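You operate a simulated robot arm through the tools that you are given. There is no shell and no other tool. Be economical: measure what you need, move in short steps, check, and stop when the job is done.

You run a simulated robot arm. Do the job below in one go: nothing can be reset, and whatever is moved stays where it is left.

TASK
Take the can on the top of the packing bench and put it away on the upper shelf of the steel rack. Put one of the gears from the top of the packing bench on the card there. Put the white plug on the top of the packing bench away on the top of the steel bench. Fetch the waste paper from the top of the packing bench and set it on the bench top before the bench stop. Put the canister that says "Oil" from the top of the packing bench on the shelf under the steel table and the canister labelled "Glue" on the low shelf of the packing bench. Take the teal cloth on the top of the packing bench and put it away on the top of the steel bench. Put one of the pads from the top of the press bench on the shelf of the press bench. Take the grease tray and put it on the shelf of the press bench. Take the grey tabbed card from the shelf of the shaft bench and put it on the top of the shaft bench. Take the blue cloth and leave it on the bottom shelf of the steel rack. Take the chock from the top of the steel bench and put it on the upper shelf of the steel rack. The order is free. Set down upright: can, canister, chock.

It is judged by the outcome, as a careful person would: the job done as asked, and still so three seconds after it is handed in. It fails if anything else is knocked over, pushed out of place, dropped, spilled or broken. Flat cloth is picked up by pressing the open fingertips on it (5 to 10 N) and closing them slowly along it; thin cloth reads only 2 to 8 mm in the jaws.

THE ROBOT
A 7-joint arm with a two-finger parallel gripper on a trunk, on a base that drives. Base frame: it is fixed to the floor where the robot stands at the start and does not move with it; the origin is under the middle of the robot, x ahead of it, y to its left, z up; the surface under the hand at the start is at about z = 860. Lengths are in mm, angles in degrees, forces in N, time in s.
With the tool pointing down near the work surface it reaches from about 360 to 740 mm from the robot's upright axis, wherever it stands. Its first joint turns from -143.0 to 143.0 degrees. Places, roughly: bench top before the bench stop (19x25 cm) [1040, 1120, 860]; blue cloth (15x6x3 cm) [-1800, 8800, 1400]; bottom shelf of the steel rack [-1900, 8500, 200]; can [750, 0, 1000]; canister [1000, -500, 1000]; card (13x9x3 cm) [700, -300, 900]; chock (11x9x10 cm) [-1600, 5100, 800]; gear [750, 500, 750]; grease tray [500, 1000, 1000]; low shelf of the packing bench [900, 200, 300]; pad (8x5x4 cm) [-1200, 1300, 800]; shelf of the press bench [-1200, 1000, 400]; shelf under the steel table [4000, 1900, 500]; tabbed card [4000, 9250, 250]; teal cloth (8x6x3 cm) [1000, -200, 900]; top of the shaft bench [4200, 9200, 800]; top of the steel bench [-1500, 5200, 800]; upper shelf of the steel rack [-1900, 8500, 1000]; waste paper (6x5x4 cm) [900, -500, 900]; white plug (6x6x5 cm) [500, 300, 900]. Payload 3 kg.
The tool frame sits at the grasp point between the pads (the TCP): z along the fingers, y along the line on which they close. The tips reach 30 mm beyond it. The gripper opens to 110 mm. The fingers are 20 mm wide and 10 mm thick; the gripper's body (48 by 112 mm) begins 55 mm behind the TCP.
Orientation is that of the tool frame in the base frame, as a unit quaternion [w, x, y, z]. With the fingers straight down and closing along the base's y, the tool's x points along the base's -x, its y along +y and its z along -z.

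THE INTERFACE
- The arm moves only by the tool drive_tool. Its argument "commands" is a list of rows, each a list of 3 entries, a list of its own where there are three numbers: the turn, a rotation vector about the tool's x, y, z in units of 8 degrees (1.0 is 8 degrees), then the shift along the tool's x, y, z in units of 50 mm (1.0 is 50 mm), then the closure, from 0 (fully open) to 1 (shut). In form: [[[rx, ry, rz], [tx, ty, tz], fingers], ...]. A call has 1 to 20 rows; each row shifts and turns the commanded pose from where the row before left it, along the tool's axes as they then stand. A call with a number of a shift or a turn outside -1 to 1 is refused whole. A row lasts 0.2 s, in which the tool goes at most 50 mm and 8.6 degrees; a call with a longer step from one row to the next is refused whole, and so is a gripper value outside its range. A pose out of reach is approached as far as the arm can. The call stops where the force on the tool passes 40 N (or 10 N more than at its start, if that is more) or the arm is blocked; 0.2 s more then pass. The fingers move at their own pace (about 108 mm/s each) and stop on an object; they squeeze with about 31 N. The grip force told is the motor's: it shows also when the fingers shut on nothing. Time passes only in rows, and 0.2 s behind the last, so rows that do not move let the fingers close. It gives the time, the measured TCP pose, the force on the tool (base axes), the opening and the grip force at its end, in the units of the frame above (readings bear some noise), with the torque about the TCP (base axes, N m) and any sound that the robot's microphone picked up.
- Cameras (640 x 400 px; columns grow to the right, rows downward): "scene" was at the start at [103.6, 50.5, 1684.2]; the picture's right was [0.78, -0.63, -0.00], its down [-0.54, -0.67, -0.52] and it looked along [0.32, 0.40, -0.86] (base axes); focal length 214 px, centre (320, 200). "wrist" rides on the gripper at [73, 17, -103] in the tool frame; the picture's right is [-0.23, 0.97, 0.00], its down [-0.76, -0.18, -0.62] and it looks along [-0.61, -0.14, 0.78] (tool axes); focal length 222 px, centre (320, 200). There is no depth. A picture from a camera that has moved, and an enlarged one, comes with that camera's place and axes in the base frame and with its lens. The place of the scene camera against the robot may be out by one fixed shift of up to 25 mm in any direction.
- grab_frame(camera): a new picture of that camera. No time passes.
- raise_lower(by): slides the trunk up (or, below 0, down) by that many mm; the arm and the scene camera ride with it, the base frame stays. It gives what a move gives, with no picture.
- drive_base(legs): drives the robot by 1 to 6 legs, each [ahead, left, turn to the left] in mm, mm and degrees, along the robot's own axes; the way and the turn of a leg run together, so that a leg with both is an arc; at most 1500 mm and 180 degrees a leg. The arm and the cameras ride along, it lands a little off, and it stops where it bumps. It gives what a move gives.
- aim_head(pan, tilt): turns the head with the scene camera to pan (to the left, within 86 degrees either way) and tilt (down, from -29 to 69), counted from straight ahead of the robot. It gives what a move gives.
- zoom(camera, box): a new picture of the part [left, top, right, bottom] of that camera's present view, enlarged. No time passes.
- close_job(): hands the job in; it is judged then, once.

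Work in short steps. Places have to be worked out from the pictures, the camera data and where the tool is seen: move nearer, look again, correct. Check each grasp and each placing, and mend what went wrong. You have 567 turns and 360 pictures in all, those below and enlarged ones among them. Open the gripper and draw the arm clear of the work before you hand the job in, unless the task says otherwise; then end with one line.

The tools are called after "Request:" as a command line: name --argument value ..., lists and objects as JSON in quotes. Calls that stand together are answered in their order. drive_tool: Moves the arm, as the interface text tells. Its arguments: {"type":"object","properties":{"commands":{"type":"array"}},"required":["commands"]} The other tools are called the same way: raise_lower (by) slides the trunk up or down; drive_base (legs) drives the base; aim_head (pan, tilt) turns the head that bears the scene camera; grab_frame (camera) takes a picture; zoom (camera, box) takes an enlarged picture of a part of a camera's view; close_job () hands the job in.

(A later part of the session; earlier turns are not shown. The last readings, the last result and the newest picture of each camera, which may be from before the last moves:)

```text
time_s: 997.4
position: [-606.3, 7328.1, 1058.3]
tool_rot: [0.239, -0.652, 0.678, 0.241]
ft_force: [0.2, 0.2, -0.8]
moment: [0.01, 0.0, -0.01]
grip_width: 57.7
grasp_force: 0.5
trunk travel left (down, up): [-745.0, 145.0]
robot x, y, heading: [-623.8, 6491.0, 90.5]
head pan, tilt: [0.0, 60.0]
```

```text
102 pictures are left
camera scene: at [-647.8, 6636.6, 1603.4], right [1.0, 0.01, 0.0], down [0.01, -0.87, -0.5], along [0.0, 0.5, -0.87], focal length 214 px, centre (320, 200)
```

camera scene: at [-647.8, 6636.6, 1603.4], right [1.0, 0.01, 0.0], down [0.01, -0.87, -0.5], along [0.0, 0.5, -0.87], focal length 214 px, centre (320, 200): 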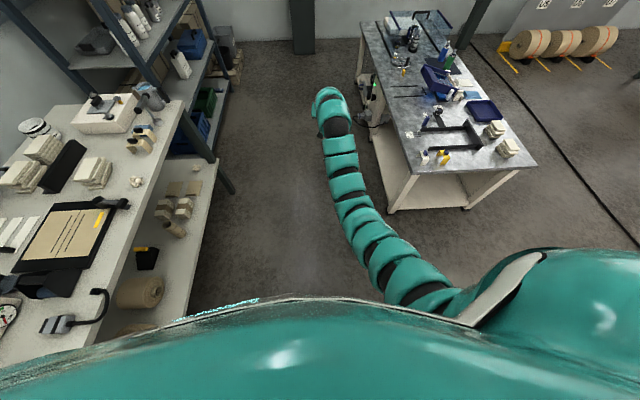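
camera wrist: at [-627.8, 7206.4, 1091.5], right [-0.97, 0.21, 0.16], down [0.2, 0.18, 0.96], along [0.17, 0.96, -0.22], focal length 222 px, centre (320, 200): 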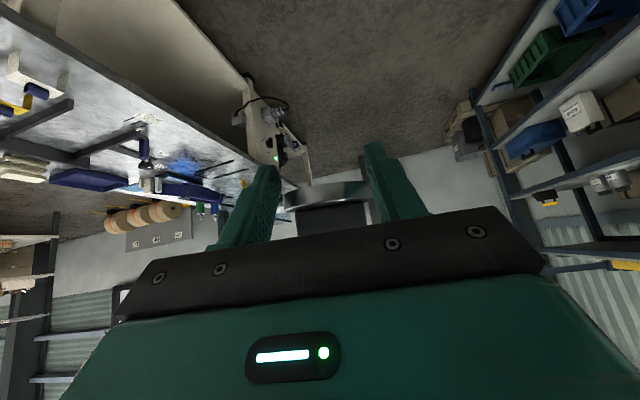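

The can's body has come off its lid and dropped; I must recover it. Hold the lid firmly, turn round clockwise and look for the body on the floor.

Request:
drive_tool --commands '[[[0, 0, 0], [0, 0, 0], 1], [[0, 0, 0], [0, 0, 0], 1]]'

Request:
drive_base --legs '[[0, 0, -180]]'

Request:
aim_head --pan 0 --tilt 35

Request:
grab_frame --camera "scene"

Request:
grab_frame --camera "wrist"

```text
time_s: 998.0
position: [-607.4, 7326.8, 1057.3]
tool_rot: [0.238, -0.653, 0.678, 0.241]
ft_force: [0.8, 0.3, 0.6]
moment: [0.0, -0.03, -0.02]
grip_width: 55.1
grasp_force: 31.2
trunk travel left (down, up): [-745.0, 145.0]
robot x, y, heading: [-628.8, 6490.8, 90.4]
head pan, tilt: [0.0, 60.0]
```

```text
time_s: 1005.8
position: [-687.2, 5657.5, 1056.9]
tool_rot: [0.235, 0.694, 0.636, -0.245]
ft_force: [0.8, 0.7, 0.0]
moment: [-0.03, -0.06, 0.02]
grip_width: 0.3
grasp_force: 31.0
trunk travel left (down, up): [-745.0, 145.0]
robot x, y, heading: [-630.6, 6491.4, -92.0]
head pan, tilt: [0.0, 60.0]
```

```text
time_s: 1006.7
position: [-686.4, 5657.0, 1058.2]
tool_rot: [0.236, 0.693, 0.636, -0.244]
ft_force: [-0.4, 0.7, 0.3]
moment: [0.0, -0.02, 0.0]
grip_width: 0.0
grasp_force: 31.4
trunk travel left (down, up): [-745.0, 145.0]
robot x, y, heading: [-626.1, 6486.7, -92.0]
head pan, tilt: [0.0, 35.0]
```

```text
101 pictures are left
camera scene: at [-652.9, 6321.4, 1637.6], right [-1.0, 0.04, 0.0], down [0.02, 0.57, -0.82], along [-0.03, -0.82, -0.57], focal length 214 px, centre (320, 200)
```

scene: 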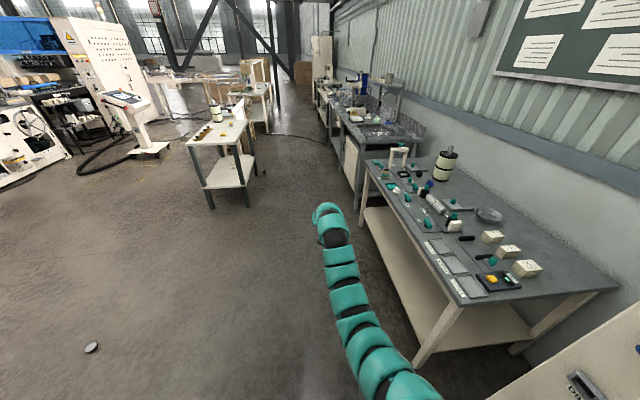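

```text
100 pictures are left
camera wrist: at [-661.0, 5776.9, 1091.8], right [0.95, -0.25, 0.16], down [-0.21, -0.17, 0.96], along [-0.21, -0.95, -0.22], focal length 222 px, centre (320, 200)
```

wrist: 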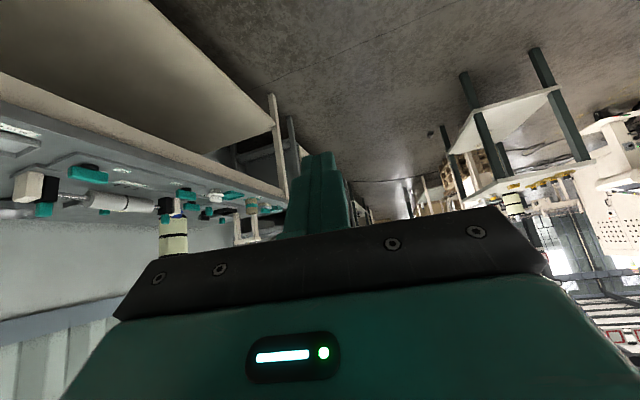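

Request:
zoom --camera "scene" --box '[200, 130, 360, 250]'

Request:
zoom --camera "scene" --box '[30, 290, 190, 400]'

```text
3.33 times, centred on (280, 190) of scene
camera zoom: at [-652.9, 6321.4, 1637.6], right [-1.0, 0.04, 0.0], down [0.02, 0.57, -0.82], along [-0.03, -0.82, -0.57], focal length 715 px, centre (453, 233)
```

zoom: 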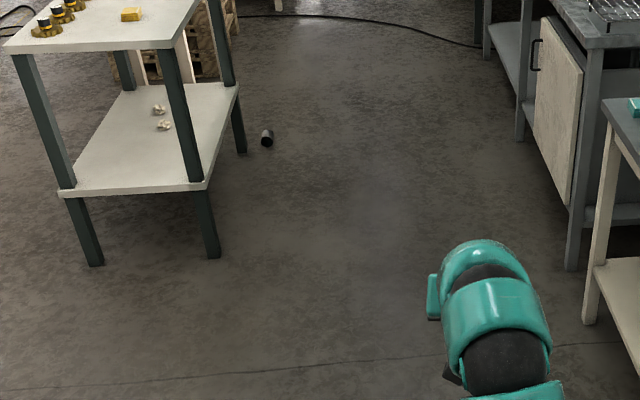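

```text
3.64 times, centred on (110, 345) of scene
camera zoom: at [-652.9, 6321.4, 1637.6], right [-1.0, 0.04, 0.0], down [0.02, 0.57, -0.82], along [-0.03, -0.82, -0.57], focal length 780 px, centre (1084, -327)
```

zoom: 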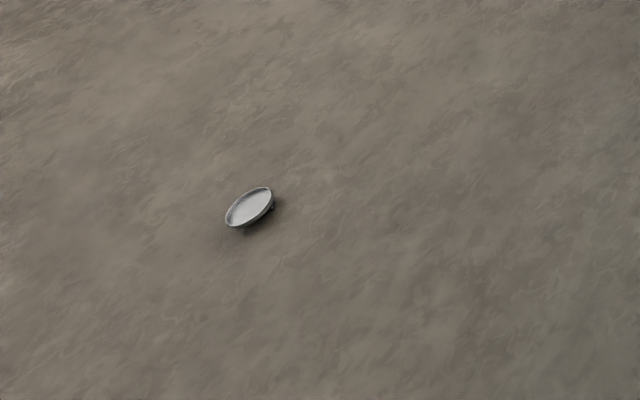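

The lid lies at ≈(873, 5636) and the body at ≈(137, 3172) on the floor. I'll retrieve the body first: drive round to its south side, facing north.

Request:
drive_base --legs '[[0, 170, 2], [1400, 0, 0], [1400, 0, 0]]'

Request:
aim_head --pan 40 --tilt 45

Request:
grab_frame --camera "scene"

```text
time_s: 1021.4
position: [-427.5, 2854.0, 1056.2]
tool_rot: [0.242, 0.675, 0.655, -0.238]
ft_force: [-0.4, -0.4, -0.5]
moment: [-0.04, 0.01, -0.01]
grip_width: 0.2
grasp_force: 31.0
trunk travel left (down, up): [-745.0, 145.0]
robot x, y, heading: [-413.4, 3690.2, -89.1]
head pan, tilt: [0.0, 35.0]
```

```text
time_s: 1022.4
position: [-428.2, 2855.3, 1056.8]
tool_rot: [0.242, 0.676, 0.655, -0.238]
ft_force: [0.2, 0.2, -1.1]
moment: [0.0, 0.01, -0.01]
grip_width: 0.4
grasp_force: 31.3
trunk travel left (down, up): [-745.0, 145.0]
robot x, y, heading: [-412.6, 3687.8, -89.1]
head pan, tilt: [40.0, 45.0]
```

```text
97 pictures are left
camera scene: at [-379.9, 3546.1, 1622.9], right [-0.76, -0.66, 0.0], down [-0.46, 0.53, -0.71], along [0.46, -0.53, -0.71], focal length 214 px, centre (320, 200)
```

scene: 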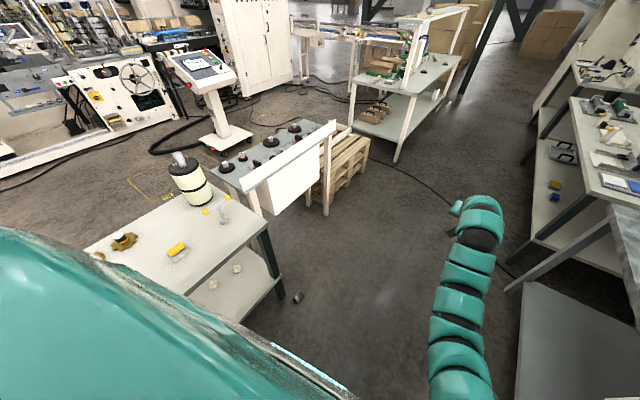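

Request:
zoom --camera "scene" --box '[260, 260, 340, 330]'

```text
5.71 times, centred on (300, 295) of scene
camera zoom: at [-379.9, 3546.1, 1622.9], right [-0.76, -0.66, 0.0], down [-0.46, 0.53, -0.71], along [0.46, -0.53, -0.71], focal length 1226 px, centre (434, -343)
```

zoom: 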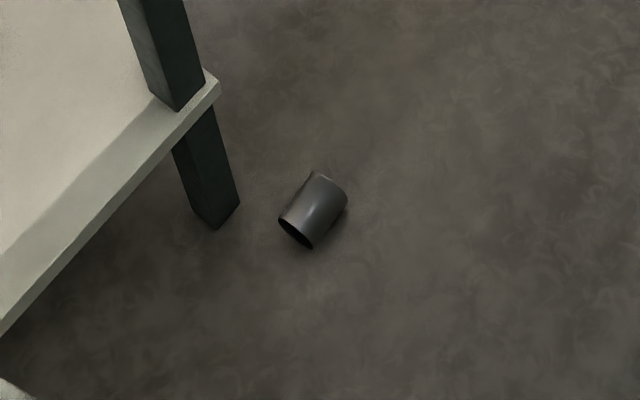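

Body at ≈(128, 3195), open end toward heading ≈104°. Approach from the south facing north.

Request:
drive_base --legs '[[1230, 0, 0], [0, 0, 180], [0, -540, 0]]'

Request:
aim_head --pan 0 --tilt 55

Request:
grab_frame --camera "scene"

```text
time_s: 1038.7
position: [136.8, 3339.4, 1057.0]
tool_rot: [0.234, -0.664, 0.667, 0.245]
ft_force: [1.0, 0.2, -0.1]
moment: [0.04, 0.01, 0.04]
grip_width: 0.1
grasp_force: 30.5
trunk travel left (down, up): [-745.0, 145.0]
robot x, y, heading: [145.0, 2502.2, 92.6]
head pan, tilt: [40.0, 45.0]
```

```text
time_s: 1039.8
position: [137.4, 3338.6, 1057.3]
tool_rot: [0.235, -0.663, 0.667, 0.245]
ft_force: [0.5, -0.1, 0.1]
moment: [0.0, -0.04, 0.02]
grip_width: 0.1
grasp_force: 31.2
trunk travel left (down, up): [-745.0, 145.0]
robot x, y, heading: [145.7, 2503.7, 92.6]
head pan, tilt: [0.0, 55.0]
```

```text
95 pictures are left
camera scene: at [118.9, 2652.6, 1609.5], right [1.0, 0.04, 0.0], down [0.04, -0.82, -0.57], along [-0.03, 0.57, -0.82], focal length 214 px, centre (320, 200)
```

scene: 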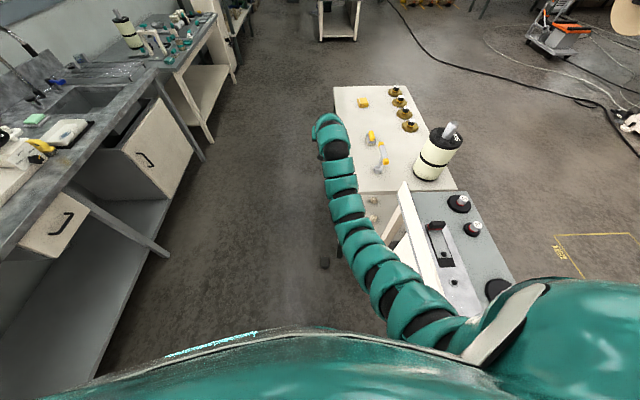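

Body visible just ahead. Make the hand vertical and retract.

Request:
drive_tool --commands '[[[0, 0.7, 0], [0.4, 0, 0.3], 0], [[0, 0.7, 0], [0.4, 0, 0.3], 0], [[0, 0.7, 0], [0.5, 0, 0.3], 0], [[0, 0.7, 0], [0.5, 0, 0.3], 0], [[0, 0.7, 0], [0.5, 0, 0.3], 0], [[0, 0.7, 0], [0.5, 0, 0.3], 0], [[0, 0.72, 0], [0.3, 0, 0.2], 0], [[0, 0, 0], [0, 0, 0], 0]]'

Request:
raise_lower --by -400

Request:
raise_lower --by -200

Request:
grab_frame --camera "wrist"

```text
time_s: 1041.6
position: [134.7, 3237.5, 910.0]
tool_rot: [-0.005, -0.707, 0.707, 0.008]
ft_force: [-1.2, 0.1, -0.8]
moment: [0.03, 0.02, -0.01]
grip_width: 109.8
grasp_force: 0.1
trunk travel left (down, up): [-745.0, 145.0]
robot x, y, heading: [147.4, 2505.0, 92.3]
head pan, tilt: [0.0, 55.0]
```

```text
time_s: 1045.4
position: [134.5, 3239.4, 509.6]
tool_rot: [0.005, 0.708, -0.706, -0.006]
ft_force: [-0.2, 0.5, -0.2]
moment: [0.0, 0.0, 0.02]
grip_width: 109.9
grasp_force: 0.2
trunk travel left (down, up): [-345.0, 545.0]
robot x, y, heading: [145.0, 2504.2, 92.5]
head pan, tilt: [0.0, 55.0]
```

```text
time_s: 1047.6
position: [135.0, 3237.8, 308.8]
tool_rot: [0.004, 0.707, -0.707, -0.007]
ft_force: [-0.6, 0.7, 0.4]
moment: [-0.05, 0.01, 0.02]
grip_width: 109.8
grasp_force: 0.1
trunk travel left (down, up): [-145.0, 745.0]
robot x, y, heading: [142.2, 2504.9, 92.9]
head pan, tilt: [0.0, 55.0]
```

```text
94 pictures are left
camera wrist: at [118.8, 3164.5, 413.5], right [-0.97, 0.23, 0.02], down [0.19, 0.76, 0.62], along [0.13, 0.61, -0.78], focal length 222 px, centre (320, 200)
```

wrist: 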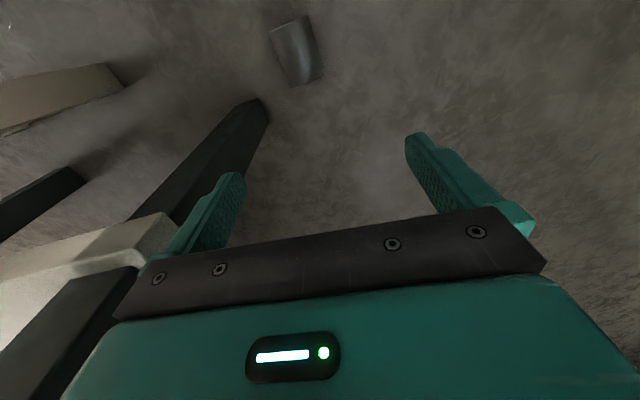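

Body centre ≈(149, 3190), axis ≈ north. Back 48 mm, shift right 13, and lower.

Request:
drive_base --legs '[[-48, -14, 0]]'

Request:
raise_lower --by -143

Request:
grab_frame --camera "wrist"

```text
time_s: 1048.5
position: [150.0, 3190.8, 309.5]
tool_rot: [0.004, 0.707, -0.707, -0.007]
ft_force: [0.1, -0.4, -0.5]
moment: [0.02, -0.01, -0.02]
grip_width: 110.0
grasp_force: 0.1
trunk travel left (down, up): [-145.0, 745.0]
robot x, y, heading: [165.3, 2454.4, 92.2]
head pan, tilt: [0.0, 55.0]
```

```text
time_s: 1050.2
position: [150.3, 3191.6, 167.4]
tool_rot: [0.003, 0.707, -0.707, -0.007]
ft_force: [0.8, 1.4, 0.1]
moment: [0.01, 0.0, 0.0]
grip_width: 110.0
grasp_force: 0.1
trunk travel left (down, up): [-2.0, 888.0]
robot x, y, heading: [162.1, 2457.3, 92.6]
head pan, tilt: [0.0, 55.0]
```

```text
93 pictures are left
camera wrist: at [135.0, 3118.0, 270.5], right [-0.97, 0.23, 0.02], down [0.19, 0.76, 0.62], along [0.13, 0.61, -0.78], focal length 222 px, centre (320, 200)
```

wrist: 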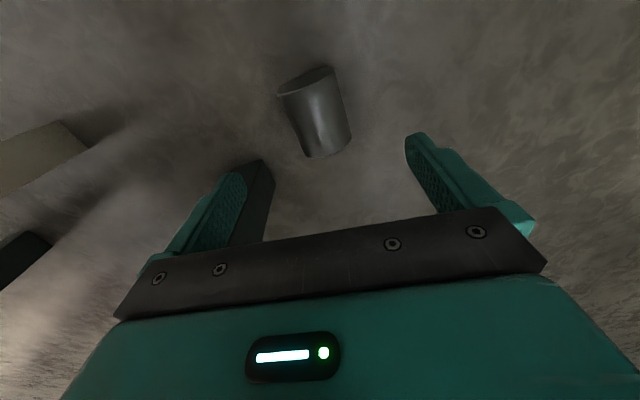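

Lower the arm toward the floor in steps.

Request:
drive_tool --commands '[[[0, 0, 0], [0, 0, 0.6], 0], [[0, 0, 0], [0, 0, 0.6], 0], [[0, 0, 0], [0, 0, 0.5], 0], [[0, 0, 0], [0, 0, 0.4], 0], [[0, 0, 0], [0, 0, 0], 0]]'

Request:
grab_frame --camera "wrist"

```text
time_s: 1051.4
position: [148.8, 3192.8, 61.5]
tool_rot: [0.005, 0.707, -0.707, -0.008]
ft_force: [0.0, 0.2, 0.9]
moment: [0.03, 0.01, 0.01]
grip_width: 109.9
grasp_force: 0.0
trunk travel left (down, up): [-2.0, 888.0]
robot x, y, heading: [161.0, 2455.0, 92.5]
head pan, tilt: [0.0, 55.0]
```

```text
92 pictures are left
camera wrist: at [133.0, 3119.3, 165.1], right [-0.97, 0.23, 0.02], down [0.19, 0.76, 0.62], along [0.13, 0.61, -0.78], focal length 222 px, centre (320, 200)
```

wrist: 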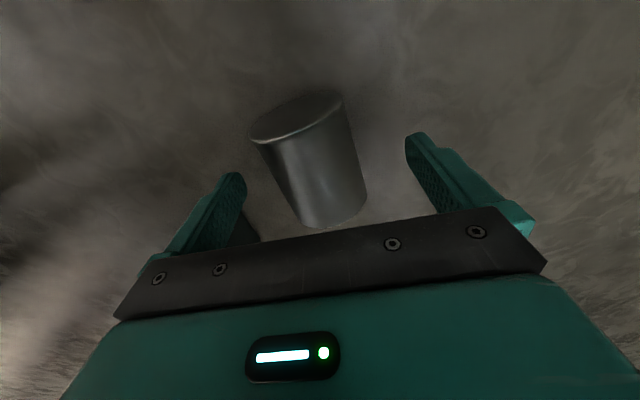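

Request:
drive_tool --commands '[[[0, 0, 0], [0, 0, 0.3], 0], [[0, 0, 0], [0, 0, 0], 0.2], [[0, 0, 0], [0, 0, 0], 0.35], [[0, 0, 0], [0, 0, 0], 0.5], [[0, 0, 0], [0, 0, 0], 1], [[0, 0, 0], [0, 0, 0], 1]]'

Request:
raise_lower --by 150

Request:
grab_frame --camera "wrist"

```text
time_s: 1052.8
position: [149.9, 3188.8, 49.3]
tool_rot: [0.004, 0.707, -0.707, -0.008]
ft_force: [0.0, 0.7, 1.3]
moment: [-0.01, -0.02, 0.02]
grip_width: 56.6
grasp_force: 31.2
out of reach, approached as far as the arm can: row 1
trunk travel left (down, up): [-2.0, 888.0]
robot x, y, heading: [163.7, 2456.2, 92.5]
head pan, tilt: [0.0, 55.0]
```

```text
time_s: 1054.6
position: [149.0, 3188.2, 199.0]
tool_rot: [-0.005, -0.707, 0.707, 0.008]
ft_force: [0.0, -0.5, -0.6]
moment: [-0.02, -0.01, -0.01]
grip_width: 56.1
grasp_force: 31.2
trunk travel left (down, up): [-152.0, 738.0]
robot x, y, heading: [162.0, 2457.5, 92.5]
head pan, tilt: [0.0, 55.0]
```

```text
91 pictures are left
camera wrist: at [134.4, 3114.5, 303.3], right [-0.97, 0.23, 0.02], down [0.19, 0.76, 0.62], along [0.13, 0.61, -0.78], focal length 222 px, centre (320, 200)
```

wrist: 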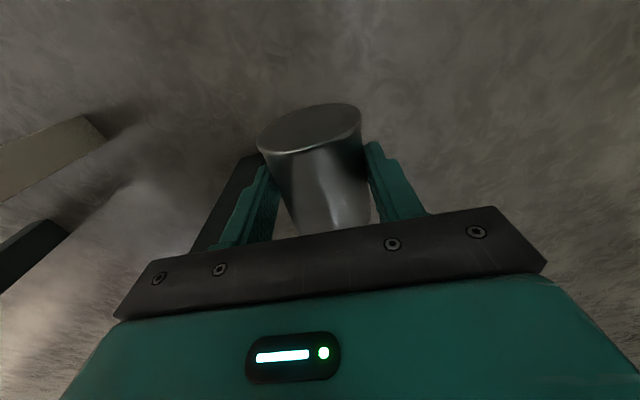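

Body recovered. Raise, slide back to the aisle, and go north to the rack.

Request:
raise_lower --by 400

Request:
raise_lower --by 330

Request:
drive_base --legs '[[-60, 600, 0], [0, 0, -2.5], [1400, 0, 0], [1400, 0, 0]]'

```text
time_s: 1058.4
position: [150.0, 3187.6, 598.7]
tool_rot: [0.005, 0.707, -0.707, -0.007]
ft_force: [0.1, -0.8, -1.0]
moment: [0.0, -0.01, -0.02]
grip_width: 56.0
grasp_force: 31.0
trunk travel left (down, up): [-552.0, 338.0]
robot x, y, heading: [158.7, 2457.0, 92.3]
head pan, tilt: [0.0, 55.0]
```

```text
time_s: 1061.6
position: [150.8, 3188.6, 930.1]
tool_rot: [-0.005, -0.707, 0.707, 0.007]
ft_force: [0.2, 0.1, -0.4]
moment: [-0.02, 0.01, -0.02]
grip_width: 56.0
grasp_force: 30.8
trunk travel left (down, up): [-882.0, 8.0]
robot x, y, heading: [162.2, 2454.2, 92.2]
head pan, tilt: [0.0, 55.0]
```

```text
time_s: 1078.6
position: [-443.6, 5893.4, 928.5]
tool_rot: [-0.005, -0.693, 0.721, 0.007]
ft_force: [-0.2, 0.6, 0.3]
moment: [0.0, 0.0, 0.0]
grip_width: 55.4
grasp_force: 31.2
trunk travel left (down, up): [-882.0, 8.0]
robot x, y, heading: [-463.7, 5160.4, 90.4]
head pan, tilt: [0.0, 55.0]
```

Request:
drive_base --legs '[[1300, 140, 0], [1300, 0, 0], [880, 0, 0], [0, 0, 89.6]]'

Request:
drive_tool --commands '[[[0, -0.9, 0], [0, 0, -0.2], 1], [[0, -0.9, 0], [-0.2, 0, -0.2], 1], [[0, -0.9, 0], [-0.2, 0, -0.2], 1], [[0, -0.9, 0], [-0.3, 0, -0.2], 1], [[0, -0.9, 0], [-0.3, 0, -0.1], 1], [[0, -0.9, 0], [-0.4, 0, 0], 1], [[0, 0, 0], [0, 0, 0], 1]]'

Request:
grab_frame --camera "wrist"

```text
time_s: 1099.4
position: [-1420.6, 8653.3, 929.1]
tool_rot: [0.009, 1.0, -0.011, -0.001]
ft_force: [-0.8, 0.3, -0.6]
moment: [0.0, 0.02, 0.03]
grip_width: 55.6
grasp_force: 30.8
trunk travel left (down, up): [-882.0, 8.0]
robot x, y, heading: [-686.6, 8646.1, -179.0]
head pan, tilt: [0.0, 55.0]
```

```text
time_s: 1101.0
position: [-1474.2, 8658.1, 1002.1]
tool_rot: [0.003, 0.929, -0.015, -0.371]
ft_force: [0.6, 0.4, -0.4]
moment: [0.0, 0.03, 0.03]
grip_width: 55.4
grasp_force: 31.3
trunk travel left (down, up): [-882.0, 8.0]
robot x, y, heading: [-689.2, 8648.0, -178.8]
head pan, tilt: [0.0, 55.0]
```

```text
90 pictures are left
camera wrist: at [-1351.0, 8637.2, 1028.7], right [-0.19, -0.97, 0.17], down [-0.12, 0.2, 0.97], along [-0.98, 0.16, -0.15], focal length 222 px, centre (320, 200)
```

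wrist: 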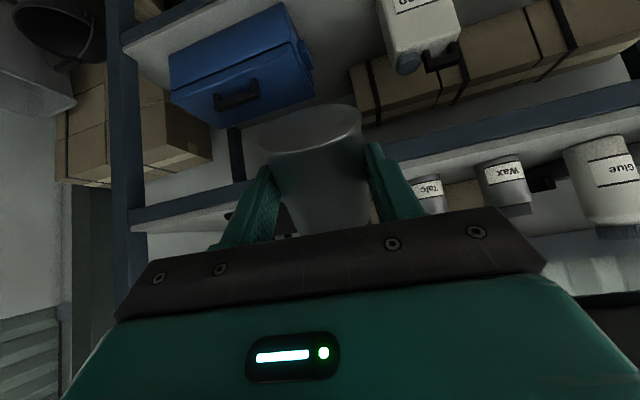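

Continue tilting so the can becomes upright (tool about horizontal).

Request:
drive_tool --commands '[[[0, -0.9, 0], [-0.3, 0, -0.2], 1], [[0, -0.9, 0], [-0.3, 0, -0.2], 1], [[0, -0.9, 0], [-0.3, 0, -0.1], 1], [[0, -0.9, 0], [-0.2, 0, 0], 1], [[0, -0.9, 0], [-0.2, 0, 0], 1], [[0, -0.9, 0], [-0.2, 0, 0], 1], [[0, -0.9, 0], [0, 0, 0], 1], [[0, 0, 0], [0, 0, 0], 1]]'

Request:
grab_frame --camera "wrist"

Request:
aim_head --pan 0 --tilt 35

Request:
zoom --camera "scene" --box '[240, 120, 420, 260]'

```text
time_s: 1102.8
position: [-1491.8, 8656.2, 1079.8]
tool_rot: [0.003, -0.683, 0.014, 0.73]
ft_force: [-0.1, 0.2, 0.0]
moment: [0.0, 0.01, 0.0]
grip_width: 55.4
grasp_force: 31.1
trunk travel left (down, up): [-882.0, 8.0]
robot x, y, heading: [-688.7, 8647.8, -178.9]
head pan, tilt: [0.0, 55.0]
```

```text
89 pictures are left
camera wrist: at [-1395.0, 8636.3, 1002.0], right [-0.01, -0.97, 0.24], down [0.68, 0.17, 0.71], along [-0.74, 0.17, 0.66], focal length 222 px, centre (320, 200)
```

wrist: 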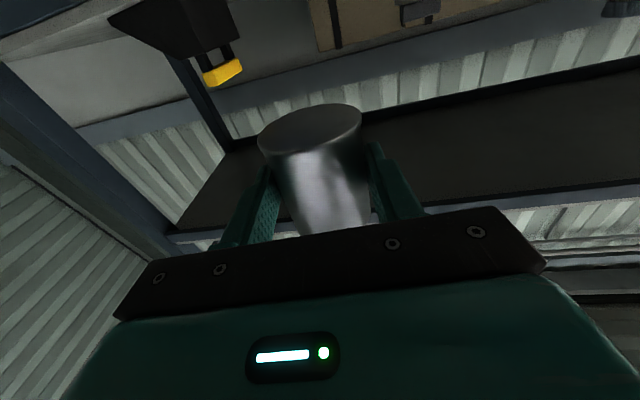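

```text
time_s: 1103.7
position: [-1491.9, 8657.9, 1080.4]
tool_rot: [0.003, -0.683, 0.015, 0.731]
ft_force: [-0.4, -0.3, -0.3]
moment: [0.03, 0.0, 0.0]
grip_width: 55.2
grasp_force: 31.4
trunk travel left (down, up): [-882.0, 8.0]
robot x, y, heading: [-689.3, 8644.1, -178.9]
head pan, tilt: [0.0, 35.0]
```

```text
2.86 times, centred on (330, 190) of scene
camera zoom: at [-876.1, 8641.8, 1774.6], right [-0.02, 1.0, 0.0], down [0.57, 0.01, -0.82], along [-0.82, -0.02, -0.57], focal length 613 px, centre (291, 229)
```

zoom: 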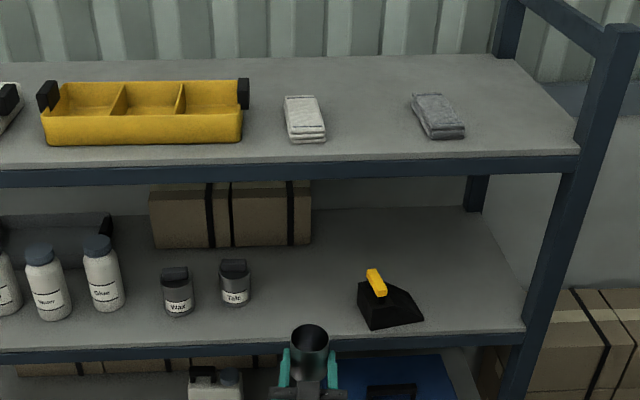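

The can is upright with the open end up. Tilt 4° more and drive in between Talc and the chock.

Request:
drive_tool --commands '[[[0, -0.4, 0], [0, 0, 0], 1], [[0, 0, 0], [0, 0, 0], 1]]'

Request:
drive_base --legs '[[150, 0, -1.1]]'

Request:
drive_base --legs '[[75, 8, 0]]'

Request:
grab_frame --camera "wrist"

Request:
zoom --camera "scene" --box '[240, 120, 420, 260]'

```text
time_s: 1104.3
position: [-1491.8, 8656.9, 1079.9]
tool_rot: [0.003, -0.661, 0.014, 0.75]
ft_force: [-0.2, -0.6, -0.6]
moment: [-0.01, -0.04, -0.02]
grip_width: 55.5
grasp_force: 30.8
trunk travel left (down, up): [-882.0, 8.0]
robot x, y, heading: [-688.9, 8649.7, -178.7]
head pan, tilt: [0.0, 35.0]
```

```text
time_s: 1105.6
position: [-1642.4, 8669.4, 1079.6]
tool_rot: [0.01, -0.662, 0.02, 0.749]
ft_force: [-1.0, -0.4, -0.5]
moment: [0.0, -0.01, -0.04]
grip_width: 55.4
grasp_force: 31.2
trunk travel left (down, up): [-882.0, 8.0]
robot x, y, heading: [-836.9, 8644.4, -179.9]
head pan, tilt: [0.0, 35.0]
```

```text
time_s: 1106.7
position: [-1717.8, 8661.6, 1079.5]
tool_rot: [0.01, -0.663, 0.02, 0.749]
ft_force: [0.7, -0.4, -0.7]
moment: [0.0, 0.03, 0.02]
grip_width: 55.5
grasp_force: 31.0
trunk travel left (down, up): [-882.0, 8.0]
robot x, y, heading: [-914.5, 8635.7, -180.0]
head pan, tilt: [0.0, 35.0]
```

```text
87 pictures are left
camera wrist: at [-1625.1, 8639.4, 995.8], right [-0.01, -0.97, 0.24], down [0.72, 0.16, 0.68], along [-0.7, 0.18, 0.69], focal length 222 px, centre (320, 200)
```

wrist: 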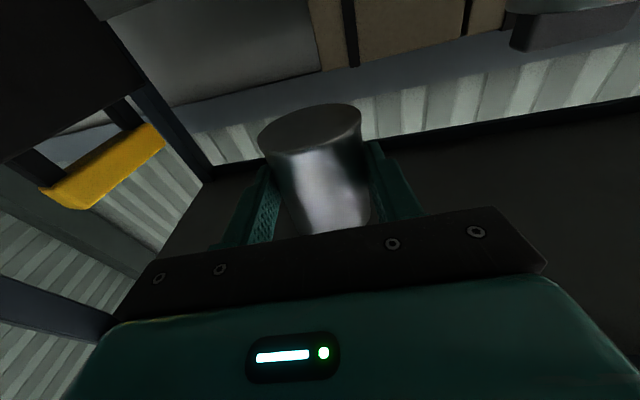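

```text
2.86 times, centred on (330, 190) of scene
camera zoom: at [-1102.8, 8635.0, 1774.4], right [0.0, 1.0, 0.0], down [0.57, 0.0, -0.82], along [-0.82, 0.0, -0.57], focal length 613 px, centre (291, 229)
```

zoom: 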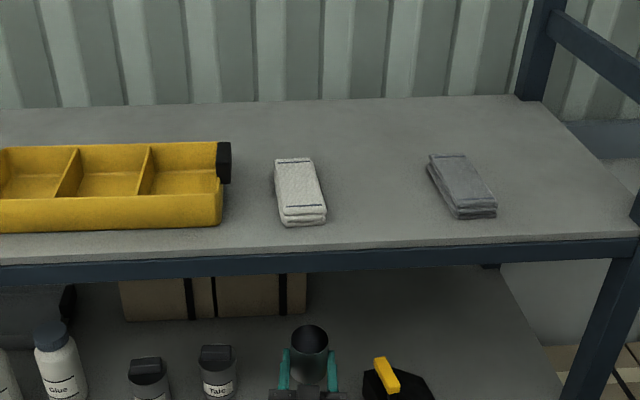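

Aligned between Talc and the chock. Lower to the shelf.

Request:
raise_lower --by -65

Request:
raise_lower --by -8

Request:
raise_lower --by -6

```text
time_s: 1107.7
position: [-1715.8, 8662.3, 1015.2]
tool_rot: [0.009, -0.662, 0.019, 0.749]
ft_force: [-0.4, 0.0, -0.4]
moment: [-0.01, -0.03, 0.01]
grip_width: 55.3
grasp_force: 31.0
trunk travel left (down, up): [-817.0, 73.0]
robot x, y, heading: [-912.2, 8639.1, -179.7]
head pan, tilt: [0.0, 35.0]
```

```text
time_s: 1108.3
position: [-1716.3, 8661.9, 1006.9]
tool_rot: [0.01, -0.662, 0.02, 0.749]
ft_force: [0.0, 0.5, 0.1]
moment: [-0.01, -0.02, 0.03]
grip_width: 55.3
grasp_force: 30.7
trunk travel left (down, up): [-809.0, 81.0]
robot x, y, heading: [-910.9, 8635.0, -179.6]
head pan, tilt: [0.0, 35.0]
```

```text
time_s: 1108.8
position: [-1716.3, 8661.7, 1000.2]
tool_rot: [0.01, -0.662, 0.02, 0.749]
ft_force: [-0.1, -0.5, -1.2]
moment: [0.03, -0.01, -0.01]
grip_width: 55.2
grasp_force: 30.9
trunk travel left (down, up): [-803.0, 87.0]
robot x, y, heading: [-910.5, 8636.6, -179.9]
head pan, tilt: [0.0, 35.0]
```

Request:
raise_lower --by -4

Request:
raise_lower --by -4

Request:
raise_lower --by -4

Request:
grab_frame --camera "wrist"

```text
time_s: 1109.4
position: [-1715.8, 8662.5, 996.4]
tool_rot: [0.009, -0.662, 0.019, 0.749]
ft_force: [0.9, 0.0, -0.7]
moment: [-0.02, 0.0, 0.04]
grip_width: 55.4
grasp_force: 31.5
trunk travel left (down, up): [-799.0, 91.0]
robot x, y, heading: [-909.7, 8635.5, -180.0]
head pan, tilt: [0.0, 35.0]
```

```text
time_s: 1109.9
position: [-1715.6, 8662.4, 992.6]
tool_rot: [0.009, -0.662, 0.02, 0.749]
ft_force: [0.2, 0.2, -0.5]
moment: [-0.01, 0.01, -0.01]
grip_width: 55.4
grasp_force: 31.3
trunk travel left (down, up): [-795.0, 95.0]
robot x, y, heading: [-912.5, 8641.2, -180.2]
head pan, tilt: [0.0, 35.0]
```

```text
time_s: 1110.4
position: [-1715.7, 8662.5, 991.4]
tool_rot: [0.01, -0.66, 0.02, 0.751]
ft_force: [-2.7, 0.7, 12.5]
moment: [0.04, 0.09, 0.05]
grip_width: 55.2
grasp_force: 30.7
trunk travel left (down, up): [-791.0, 99.0]
robot x, y, heading: [-917.1, 8638.5, -179.9]
head pan, tilt: [0.0, 35.0]
```

```text
85 pictures are left
camera wrist: at [-1624.2, 8639.4, 907.9], right [-0.01, -0.97, 0.24], down [0.72, 0.16, 0.67], along [-0.69, 0.18, 0.7], focal length 222 px, centre (320, 200)
```

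wrist: 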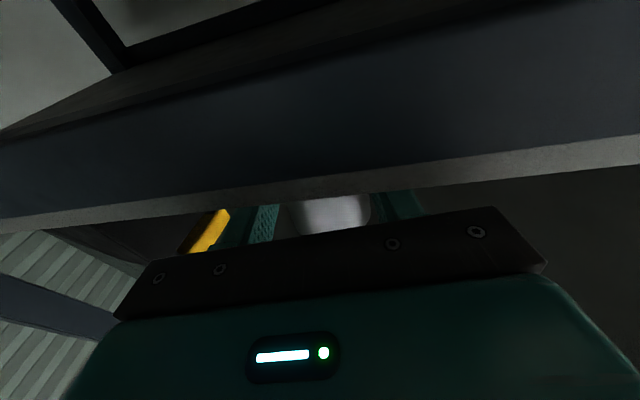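

Touching. Open gently and back straight out.

Request:
drive_tool --commands '[[[0, 0, 0], [0, 0, 0], 0.45], [[0, 0, 0], [0, 0, 0], 0.42], [[0, 0, 0], [0, 0, 0], 0.35], [[0, 0, 0], [0, 0, 0], 0.25], [[0, 0, 0], [0, 0, 0], 0.2], [[0, 0, 0], [0, 0, 0], 0.2]]'

Request:
drive_base --legs '[[-150, 0, 0]]'

Request:
zoom --camera "scene" --box '[240, 160, 400, 280]'

```text
time_s: 1111.8
position: [-1717.2, 8662.5, 989.2]
tool_rot: [0.01, -0.662, 0.02, 0.75]
ft_force: [0.9, -0.5, 0.3]
moment: [0.02, 0.01, 0.0]
grip_width: 88.0
grasp_force: 0.0
trunk travel left (down, up): [-791.0, 99.0]
robot x, y, heading: [-909.3, 8634.4, -180.1]
head pan, tilt: [0.0, 35.0]
```

```text
time_s: 1113.2
position: [-1562.6, 8664.9, 990.7]
tool_rot: [0.01, -0.661, 0.02, 0.75]
ft_force: [0.9, 0.7, -0.2]
moment: [-0.01, -0.06, 0.0]
grip_width: 88.1
grasp_force: 0.1
trunk travel left (down, up): [-791.0, 99.0]
robot x, y, heading: [-760.2, 8635.3, 179.7]
head pan, tilt: [0.0, 35.0]
```

```text
3.33 times, centred on (320, 220) of scene
camera zoom: at [-946.2, 8635.7, 1683.9], right [0.0, 1.0, 0.0], down [0.57, 0.0, -0.82], along [-0.82, 0.0, -0.57], focal length 715 px, centre (320, 133)
```

zoom: 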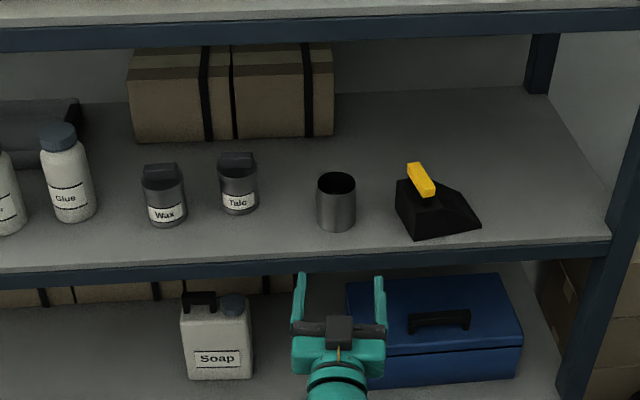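

The can body stands upright on the shelf. Now go back for the waste paper; restore the 45° tilt on the way.

Request:
drive_base --legs '[[-130, 0, 0], [0, 0, 90], [1300, 0, 0], [1300, 150, 0]]'

Request:
drive_tool --commands '[[[0, 0.9, 0], [0, 0, 0], 0], [[0, 0.9, 0], [0, 0, 0], 0], [[0, 0.9, 0], [0, 0, 0], 0], [[0, 0.9, 0], [0, 0, 0], 0], [[0, 0.9, 0], [0, 0, 0], 0], [[0, 0.9, 0], [0, 0, 0], 0], [[0, 0.9, 0], [0, 0, 0], 0], [[0, 0, 0], [0, 0, 0], 0]]'

```text
time_s: 1130.7
position: [-499.1, 5229.3, 989.6]
tool_rot: [-0.522, -0.483, -0.453, 0.538]
ft_force: [-0.2, 0.1, -0.1]
moment: [-0.01, 0.03, -0.01]
grip_width: 88.2
grasp_force: 0.0
trunk travel left (down, up): [-791.0, 99.0]
robot x, y, heading: [-474.1, 6032.0, -90.0]
head pan, tilt: [0.0, 35.0]
```

```text
time_s: 1132.5
position: [-496.1, 5221.6, 984.0]
tool_rot: [0.278, 0.666, 0.633, -0.28]
ft_force: [-0.3, 0.3, 0.4]
moment: [-0.01, -0.01, -0.03]
grip_width: 109.9
grasp_force: 0.0
out of reach, approached as far as the arm can: row 3, 4
trunk travel left (down, up): [-791.0, 99.0]
robot x, y, heading: [-472.5, 6035.3, -89.8]
head pan, tilt: [0.0, 35.0]
```

Request:
drive_base --legs '[[1400, 0, 0], [1400, 0, 0]]'

Request:
drive_base --legs '[[0, 0, 0.5], [1300, 0, 0]]'

```text
time_s: 1145.9
position: [-551.2, 2437.1, 984.0]
tool_rot: [0.277, 0.672, 0.626, -0.283]
ft_force: [0.0, 0.7, -0.3]
moment: [-0.01, 0.03, 0.03]
grip_width: 110.0
grasp_force: 0.1
trunk travel left (down, up): [-791.0, 99.0]
robot x, y, heading: [-512.4, 3248.6, -91.0]
head pan, tilt: [0.0, 35.0]
```

```text
time_s: 1152.8
position: [-567.8, 1133.8, 984.1]
tool_rot: [0.277, 0.67, 0.628, -0.283]
ft_force: [0.1, -0.3, 0.0]
moment: [0.01, -0.01, -0.01]
grip_width: 110.1
grasp_force: 0.0
trunk travel left (down, up): [-791.0, 99.0]
robot x, y, heading: [-531.4, 1945.7, -91.1]
head pan, tilt: [0.0, 35.0]
```

Request:
drive_base --legs '[[0, 100, 1.1], [1300, 0, 0], [1125, 0, 0], [0, 0, 90]]'

Request:
grab_frame --camera "wrist"

```text
time_s: 1169.2
position: [399.4, -501.9, 983.5]
tool_rot: [0.395, 0.019, 0.918, 0.001]
ft_force: [-0.4, -0.2, -0.8]
moment: [0.01, 0.02, 0.0]
grip_width: 109.9
grasp_force: 0.1
trunk travel left (down, up): [-791.0, 99.0]
robot x, y, heading: [-411.8, -486.9, 0.4]
head pan, tilt: [0.0, 35.0]
```

```text
83 pictures are left
camera wrist: at [274.2, -482.3, 1003.8], right [0.19, 0.96, 0.18], down [0.06, -0.2, 0.98], along [0.98, -0.17, -0.1], focal length 222 px, centre (320, 200)
```

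wrist: 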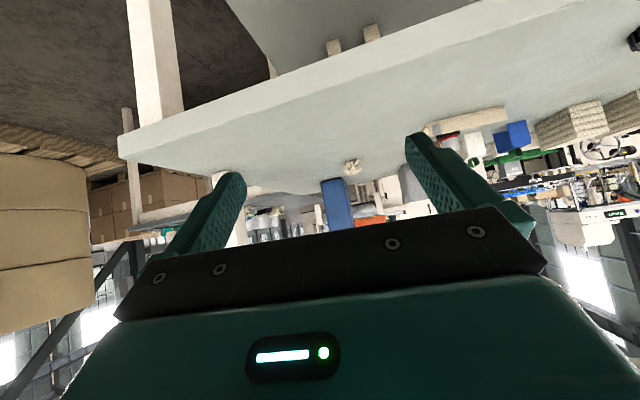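

Paper at ≈(845,-485). Drive in over it.

Request:
drive_base --legs '[[380, 14, 0]]'

Request:
grab_frame --camera "wrist"

```text
time_s: 1171.7
position: [782.9, -484.4, 982.5]
tool_rot: [0.395, 0.019, 0.918, 0.001]
ft_force: [-0.4, -0.6, 0.0]
moment: [0.01, 0.01, 0.02]
grip_width: 109.8
grasp_force: 0.0
trunk travel left (down, up): [-791.0, 99.0]
robot x, y, heading: [-30.0, -469.3, 0.6]
head pan, tilt: [0.0, 35.0]
```

```text
82 pictures are left
camera wrist: at [658.4, -464.1, 1003.4], right [0.19, 0.97, 0.18], down [0.06, -0.2, 0.98], along [0.98, -0.17, -0.1], focal length 222 px, centre (320, 200)
```

wrist: 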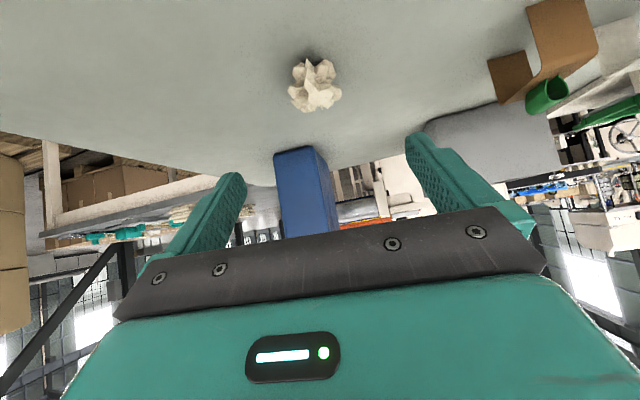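

Request:
drive_base --legs '[[56, 2, -0.4]]'

Request:
raise_lower --by -80

Request:
grab_frame --camera "wrist"

```text
time_s: 1172.6
position: [839.4, -488.3, 981.0]
tool_rot: [0.395, 0.023, 0.918, 0.0]
ft_force: [1.1, 0.3, -0.5]
moment: [-0.01, -0.01, 0.03]
grip_width: 109.9
grasp_force: 0.1
trunk travel left (down, up): [-791.0, 99.0]
robot x, y, heading: [27.5, -466.8, -0.4]
head pan, tilt: [0.0, 35.0]
```

```text
time_s: 1173.8
position: [839.8, -488.4, 903.8]
tool_rot: [0.395, 0.022, 0.918, 0.0]
ft_force: [0.1, -0.6, -0.9]
moment: [0.0, -0.01, -0.02]
grip_width: 110.0
grasp_force: 0.0
trunk travel left (down, up): [-711.0, 179.0]
robot x, y, heading: [28.7, -466.5, 0.2]
head pan, tilt: [0.0, 35.0]
```

```text
81 pictures are left
camera wrist: at [714.1, -467.3, 923.9], right [0.2, 0.96, 0.18], down [0.06, -0.2, 0.98], along [0.98, -0.18, -0.1], focal length 222 px, centre (320, 200)
```

wrist: 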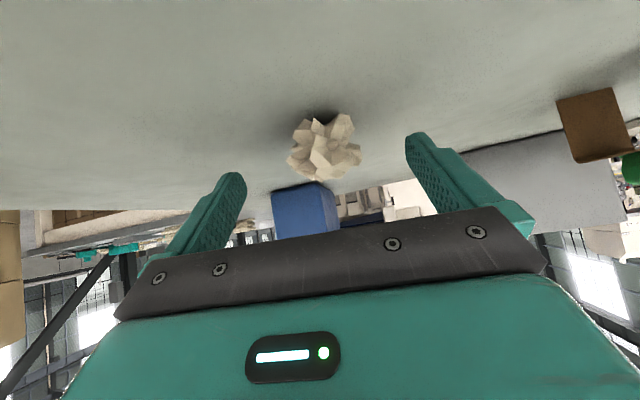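

Lower 11 mm, then close in stages watching the force.

Request:
raise_lower --by -11

Request:
drive_tool --commands '[[[0, 0, 0], [0, 0, 0], 0.3], [[0, 0, 0], [0, 0, 0], 0.45], [[0, 0, 0], [0, 0, 0], 0.5], [[0, 0, 0], [0, 0, 0], 0.55], [[0, 0, 0], [0, 0, 0], 0.55]]'

```text
time_s: 1174.4
position: [839.1, -487.5, 894.0]
tool_rot: [0.395, 0.023, 0.918, -0.001]
ft_force: [-0.1, -0.6, 0.3]
moment: [-0.03, -0.04, 0.02]
grip_width: 109.7
grasp_force: 0.2
trunk travel left (down, up): [-700.0, 190.0]
robot x, y, heading: [30.1, -466.0, -0.0]
head pan, tilt: [0.0, 35.0]
```

```text
time_s: 1175.6
position: [839.4, -487.9, 892.9]
tool_rot: [0.396, 0.023, 0.918, -0.001]
ft_force: [0.0, 0.9, 0.3]
moment: [0.01, 0.0, 0.0]
grip_width: 49.6
grasp_force: 0.0
trunk travel left (down, up): [-700.0, 190.0]
robot x, y, heading: [29.6, -468.4, 0.2]
head pan, tilt: [0.0, 35.0]
```

Request:
drive_tool --commands '[[[0, 0, 0], [0, 0, 0], 0.6], [[0, 0, 0], [0, 0, 0], 0.62], [[0, 0, 0], [0, 0, 0], 0.64]]'

Request:
grab_frame --camera "wrist"

```text
time_s: 1176.4
position: [838.9, -488.3, 894.1]
tool_rot: [0.396, 0.022, 0.918, 0.0]
ft_force: [0.3, -0.4, -0.5]
moment: [0.02, 0.04, 0.0]
grip_width: 44.2
grasp_force: 31.1
trunk travel left (down, up): [-700.0, 190.0]
robot x, y, heading: [27.9, -461.8, 0.1]
head pan, tilt: [0.0, 35.0]
```

```text
80 pictures are left
camera wrist: at [714.2, -467.4, 912.8], right [0.2, 0.96, 0.18], down [0.06, -0.2, 0.98], along [0.98, -0.18, -0.1], focal length 222 px, centre (320, 200)
```

wrist: 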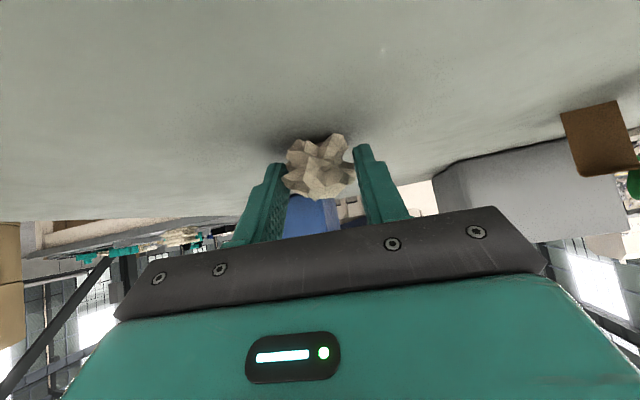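

Gripped at 44 mm. Lift, back out, and travel round to the bench's rear.

Request:
raise_lower --by 150

Request:
drive_base --legs '[[-480, 0, 0], [0, 0, 90], [1300, 0, 0], [1300, 0, 0]]'

Request:
grab_frame --camera "wrist"

```text
time_s: 1178.1
position: [839.6, -487.9, 1043.0]
tool_rot: [0.395, 0.022, 0.918, 0.0]
ft_force: [-0.5, -0.2, 0.2]
moment: [0.01, 0.01, -0.01]
grip_width: 44.0
grasp_force: 31.5
trunk travel left (down, up): [-850.0, 40.0]
robot x, y, heading: [29.0, -468.1, -0.0]
head pan, tilt: [0.0, 35.0]
```

```text
time_s: 1197.3
position: [-460.7, 2978.5, 1043.9]
tool_rot: [0.28, -0.634, 0.664, 0.279]
ft_force: [0.1, 0.8, -0.8]
moment: [0.02, 0.02, 0.01]
grip_width: 44.2
grasp_force: 30.6
trunk travel left (down, up): [-850.0, 40.0]
robot x, y, heading: [-480.6, 2169.1, 90.2]
head pan, tilt: [0.0, 35.0]
```

```text
79 pictures are left
camera wrist: at [-482.9, 2853.5, 1062.6], right [-0.96, 0.19, 0.18], down [0.2, 0.06, 0.98], along [0.18, 0.98, -0.1], focal length 222 px, centre (320, 200)
```

wrist: 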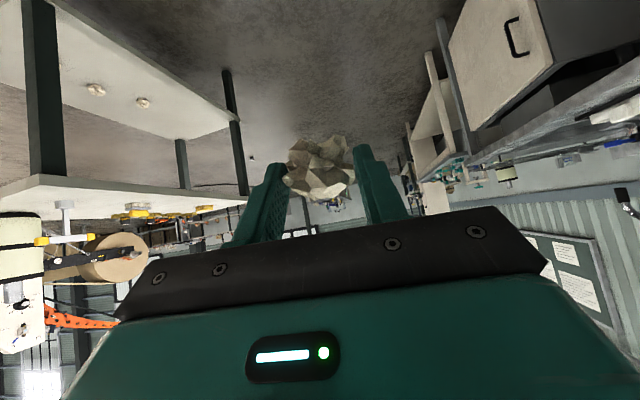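

Held. Continue: north, east, then down the lane behind the bench.

Request:
drive_base --legs '[[1350, 0, 0], [1370, 0, 0], [0, 0, -90.2], [1400, 0, 0], [820, 0, 0]]'

Request:
drive_base --legs '[[0, 0, -90], [1000, 0, 0]]'

```text
time_s: 1224.7
position: [2569.3, 4712.7, 1042.5]
tool_rot: [0.395, 0.036, 0.918, -0.007]
ft_force: [-0.4, 0.3, -0.2]
moment: [0.0, 0.01, 0.02]
grip_width: 41.2
grasp_force: 30.7
trunk travel left (down, up): [-850.0, 40.0]
robot x, y, heading: [1759.7, 4756.8, -1.6]
head pan, tilt: [0.0, 35.0]
```

```text
time_s: 1233.7
position: [1730.9, 2947.9, 1042.2]
tool_rot: [0.279, 0.666, 0.633, -0.281]
ft_force: [-0.7, 0.1, -0.2]
moment: [0.02, -0.05, 0.03]
grip_width: 41.8
grasp_force: 10.7
trunk travel left (down, up): [-850.0, 40.0]
robot x, y, heading: [1757.8, 3756.3, -90.0]
head pan, tilt: [0.0, 35.0]
```

The paper is compressing; tighten slightly to keep hold, then continue.

Request:
drive_tool --commands '[[[0, 0, 0], [0, 0, 0], 0.7], [[0, 0, 0], [0, 0, 0], 0.7]]'

Request:
drive_base --legs '[[1150, 0, 0]]'

Request:
drive_base --legs '[[1000, 0, 0]]'

```text
time_s: 1234.2
position: [1729.8, 2947.9, 1043.7]
tool_rot: [0.279, 0.665, 0.633, -0.28]
ft_force: [0.9, -1.1, 0.1]
moment: [-0.02, -0.01, -0.01]
grip_width: 38.3
grasp_force: 31.1
trunk travel left (down, up): [-850.0, 40.0]
robot x, y, heading: [1754.6, 3756.9, -90.1]
head pan, tilt: [0.0, 35.0]
```

```text
time_s: 1240.2
position: [1730.7, 1777.1, 1041.5]
tool_rot: [0.279, 0.666, 0.633, -0.28]
ft_force: [0.6, -0.5, -0.2]
moment: [0.0, 0.03, -0.02]
grip_width: 32.9
grasp_force: 0.0
trunk travel left (down, up): [-850.0, 40.0]
robot x, y, heading: [1755.1, 2585.6, -90.1]
head pan, tilt: [0.0, 35.0]
```

```text
time_s: 1245.5
position: [1754.4, 762.6, 1044.0]
tool_rot: [0.282, 0.66, 0.639, -0.277]
ft_force: [0.3, 0.2, 0.5]
moment: [-0.03, 0.0, 0.01]
grip_width: 32.7
grasp_force: 0.1
trunk travel left (down, up): [-850.0, 40.0]
robot x, y, heading: [1760.3, 1575.2, -88.6]
head pan, tilt: [0.0, 35.0]
```

Force zero—check if the paper is still held.

Request:
grab_frame --camera "wrist"

```text
78 pictures are left
camera wrist: at [1773.2, 886.9, 1062.5], right [0.97, -0.18, 0.18], down [-0.2, -0.07, 0.98], along [-0.16, -0.98, -0.1], focal length 222 px, centre (320, 200)
```

wrist: 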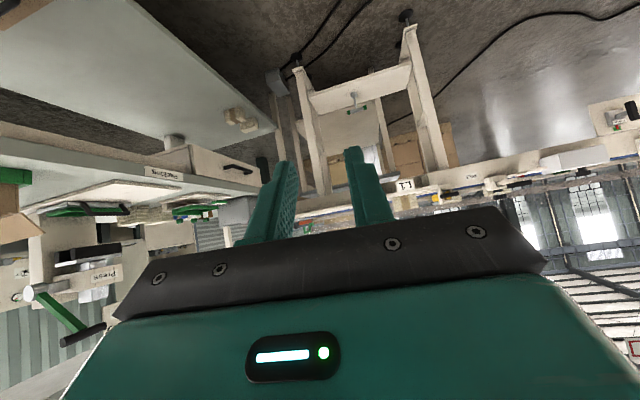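

The paper slipped out on the way. Turn round and look for it in the lane.

Request:
drive_base --legs '[[0, 0, 178]]'

Request:
aim_head --pan 0 --tilt 40

Request:
grab_frame --camera "scene"

```text
time_s: 1253.0
position: [1837.7, 2382.5, 1044.4]
tool_rot: [0.289, -0.611, 0.685, 0.271]
ft_force: [-0.1, 0.3, -0.6]
moment: [0.03, 0.01, 0.04]
grip_width: 33.0
grasp_force: 0.1
trunk travel left (down, up): [-850.0, 40.0]
robot x, y, heading: [1762.3, 1571.9, 86.0]
head pan, tilt: [0.0, 35.0]
```

```text
time_s: 1253.7
position: [1837.1, 2381.6, 1043.6]
tool_rot: [0.289, -0.612, 0.685, 0.27]
ft_force: [0.5, -0.3, 0.1]
moment: [0.0, 0.01, 0.01]
grip_width: 32.9
grasp_force: 0.1
trunk travel left (down, up): [-850.0, 40.0]
robot x, y, heading: [1768.2, 1575.0, 86.3]
head pan, tilt: [0.0, 40.0]
```

```text
77 pictures are left
camera scene: at [1753.6, 1736.9, 1735.2], right [1.0, -0.06, 0.0], down [-0.04, -0.64, -0.77], along [0.05, 0.76, -0.64], focal length 214 px, centre (320, 200)
```

scene: 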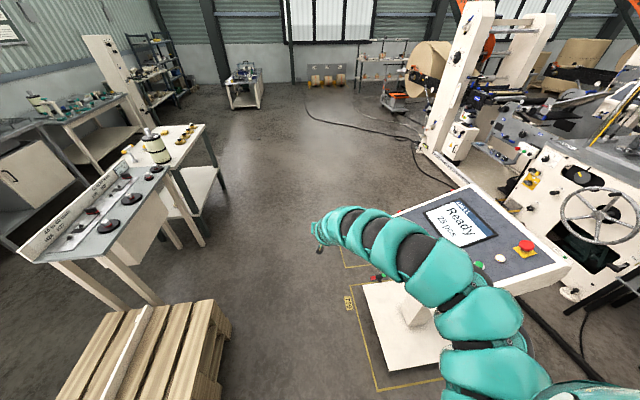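

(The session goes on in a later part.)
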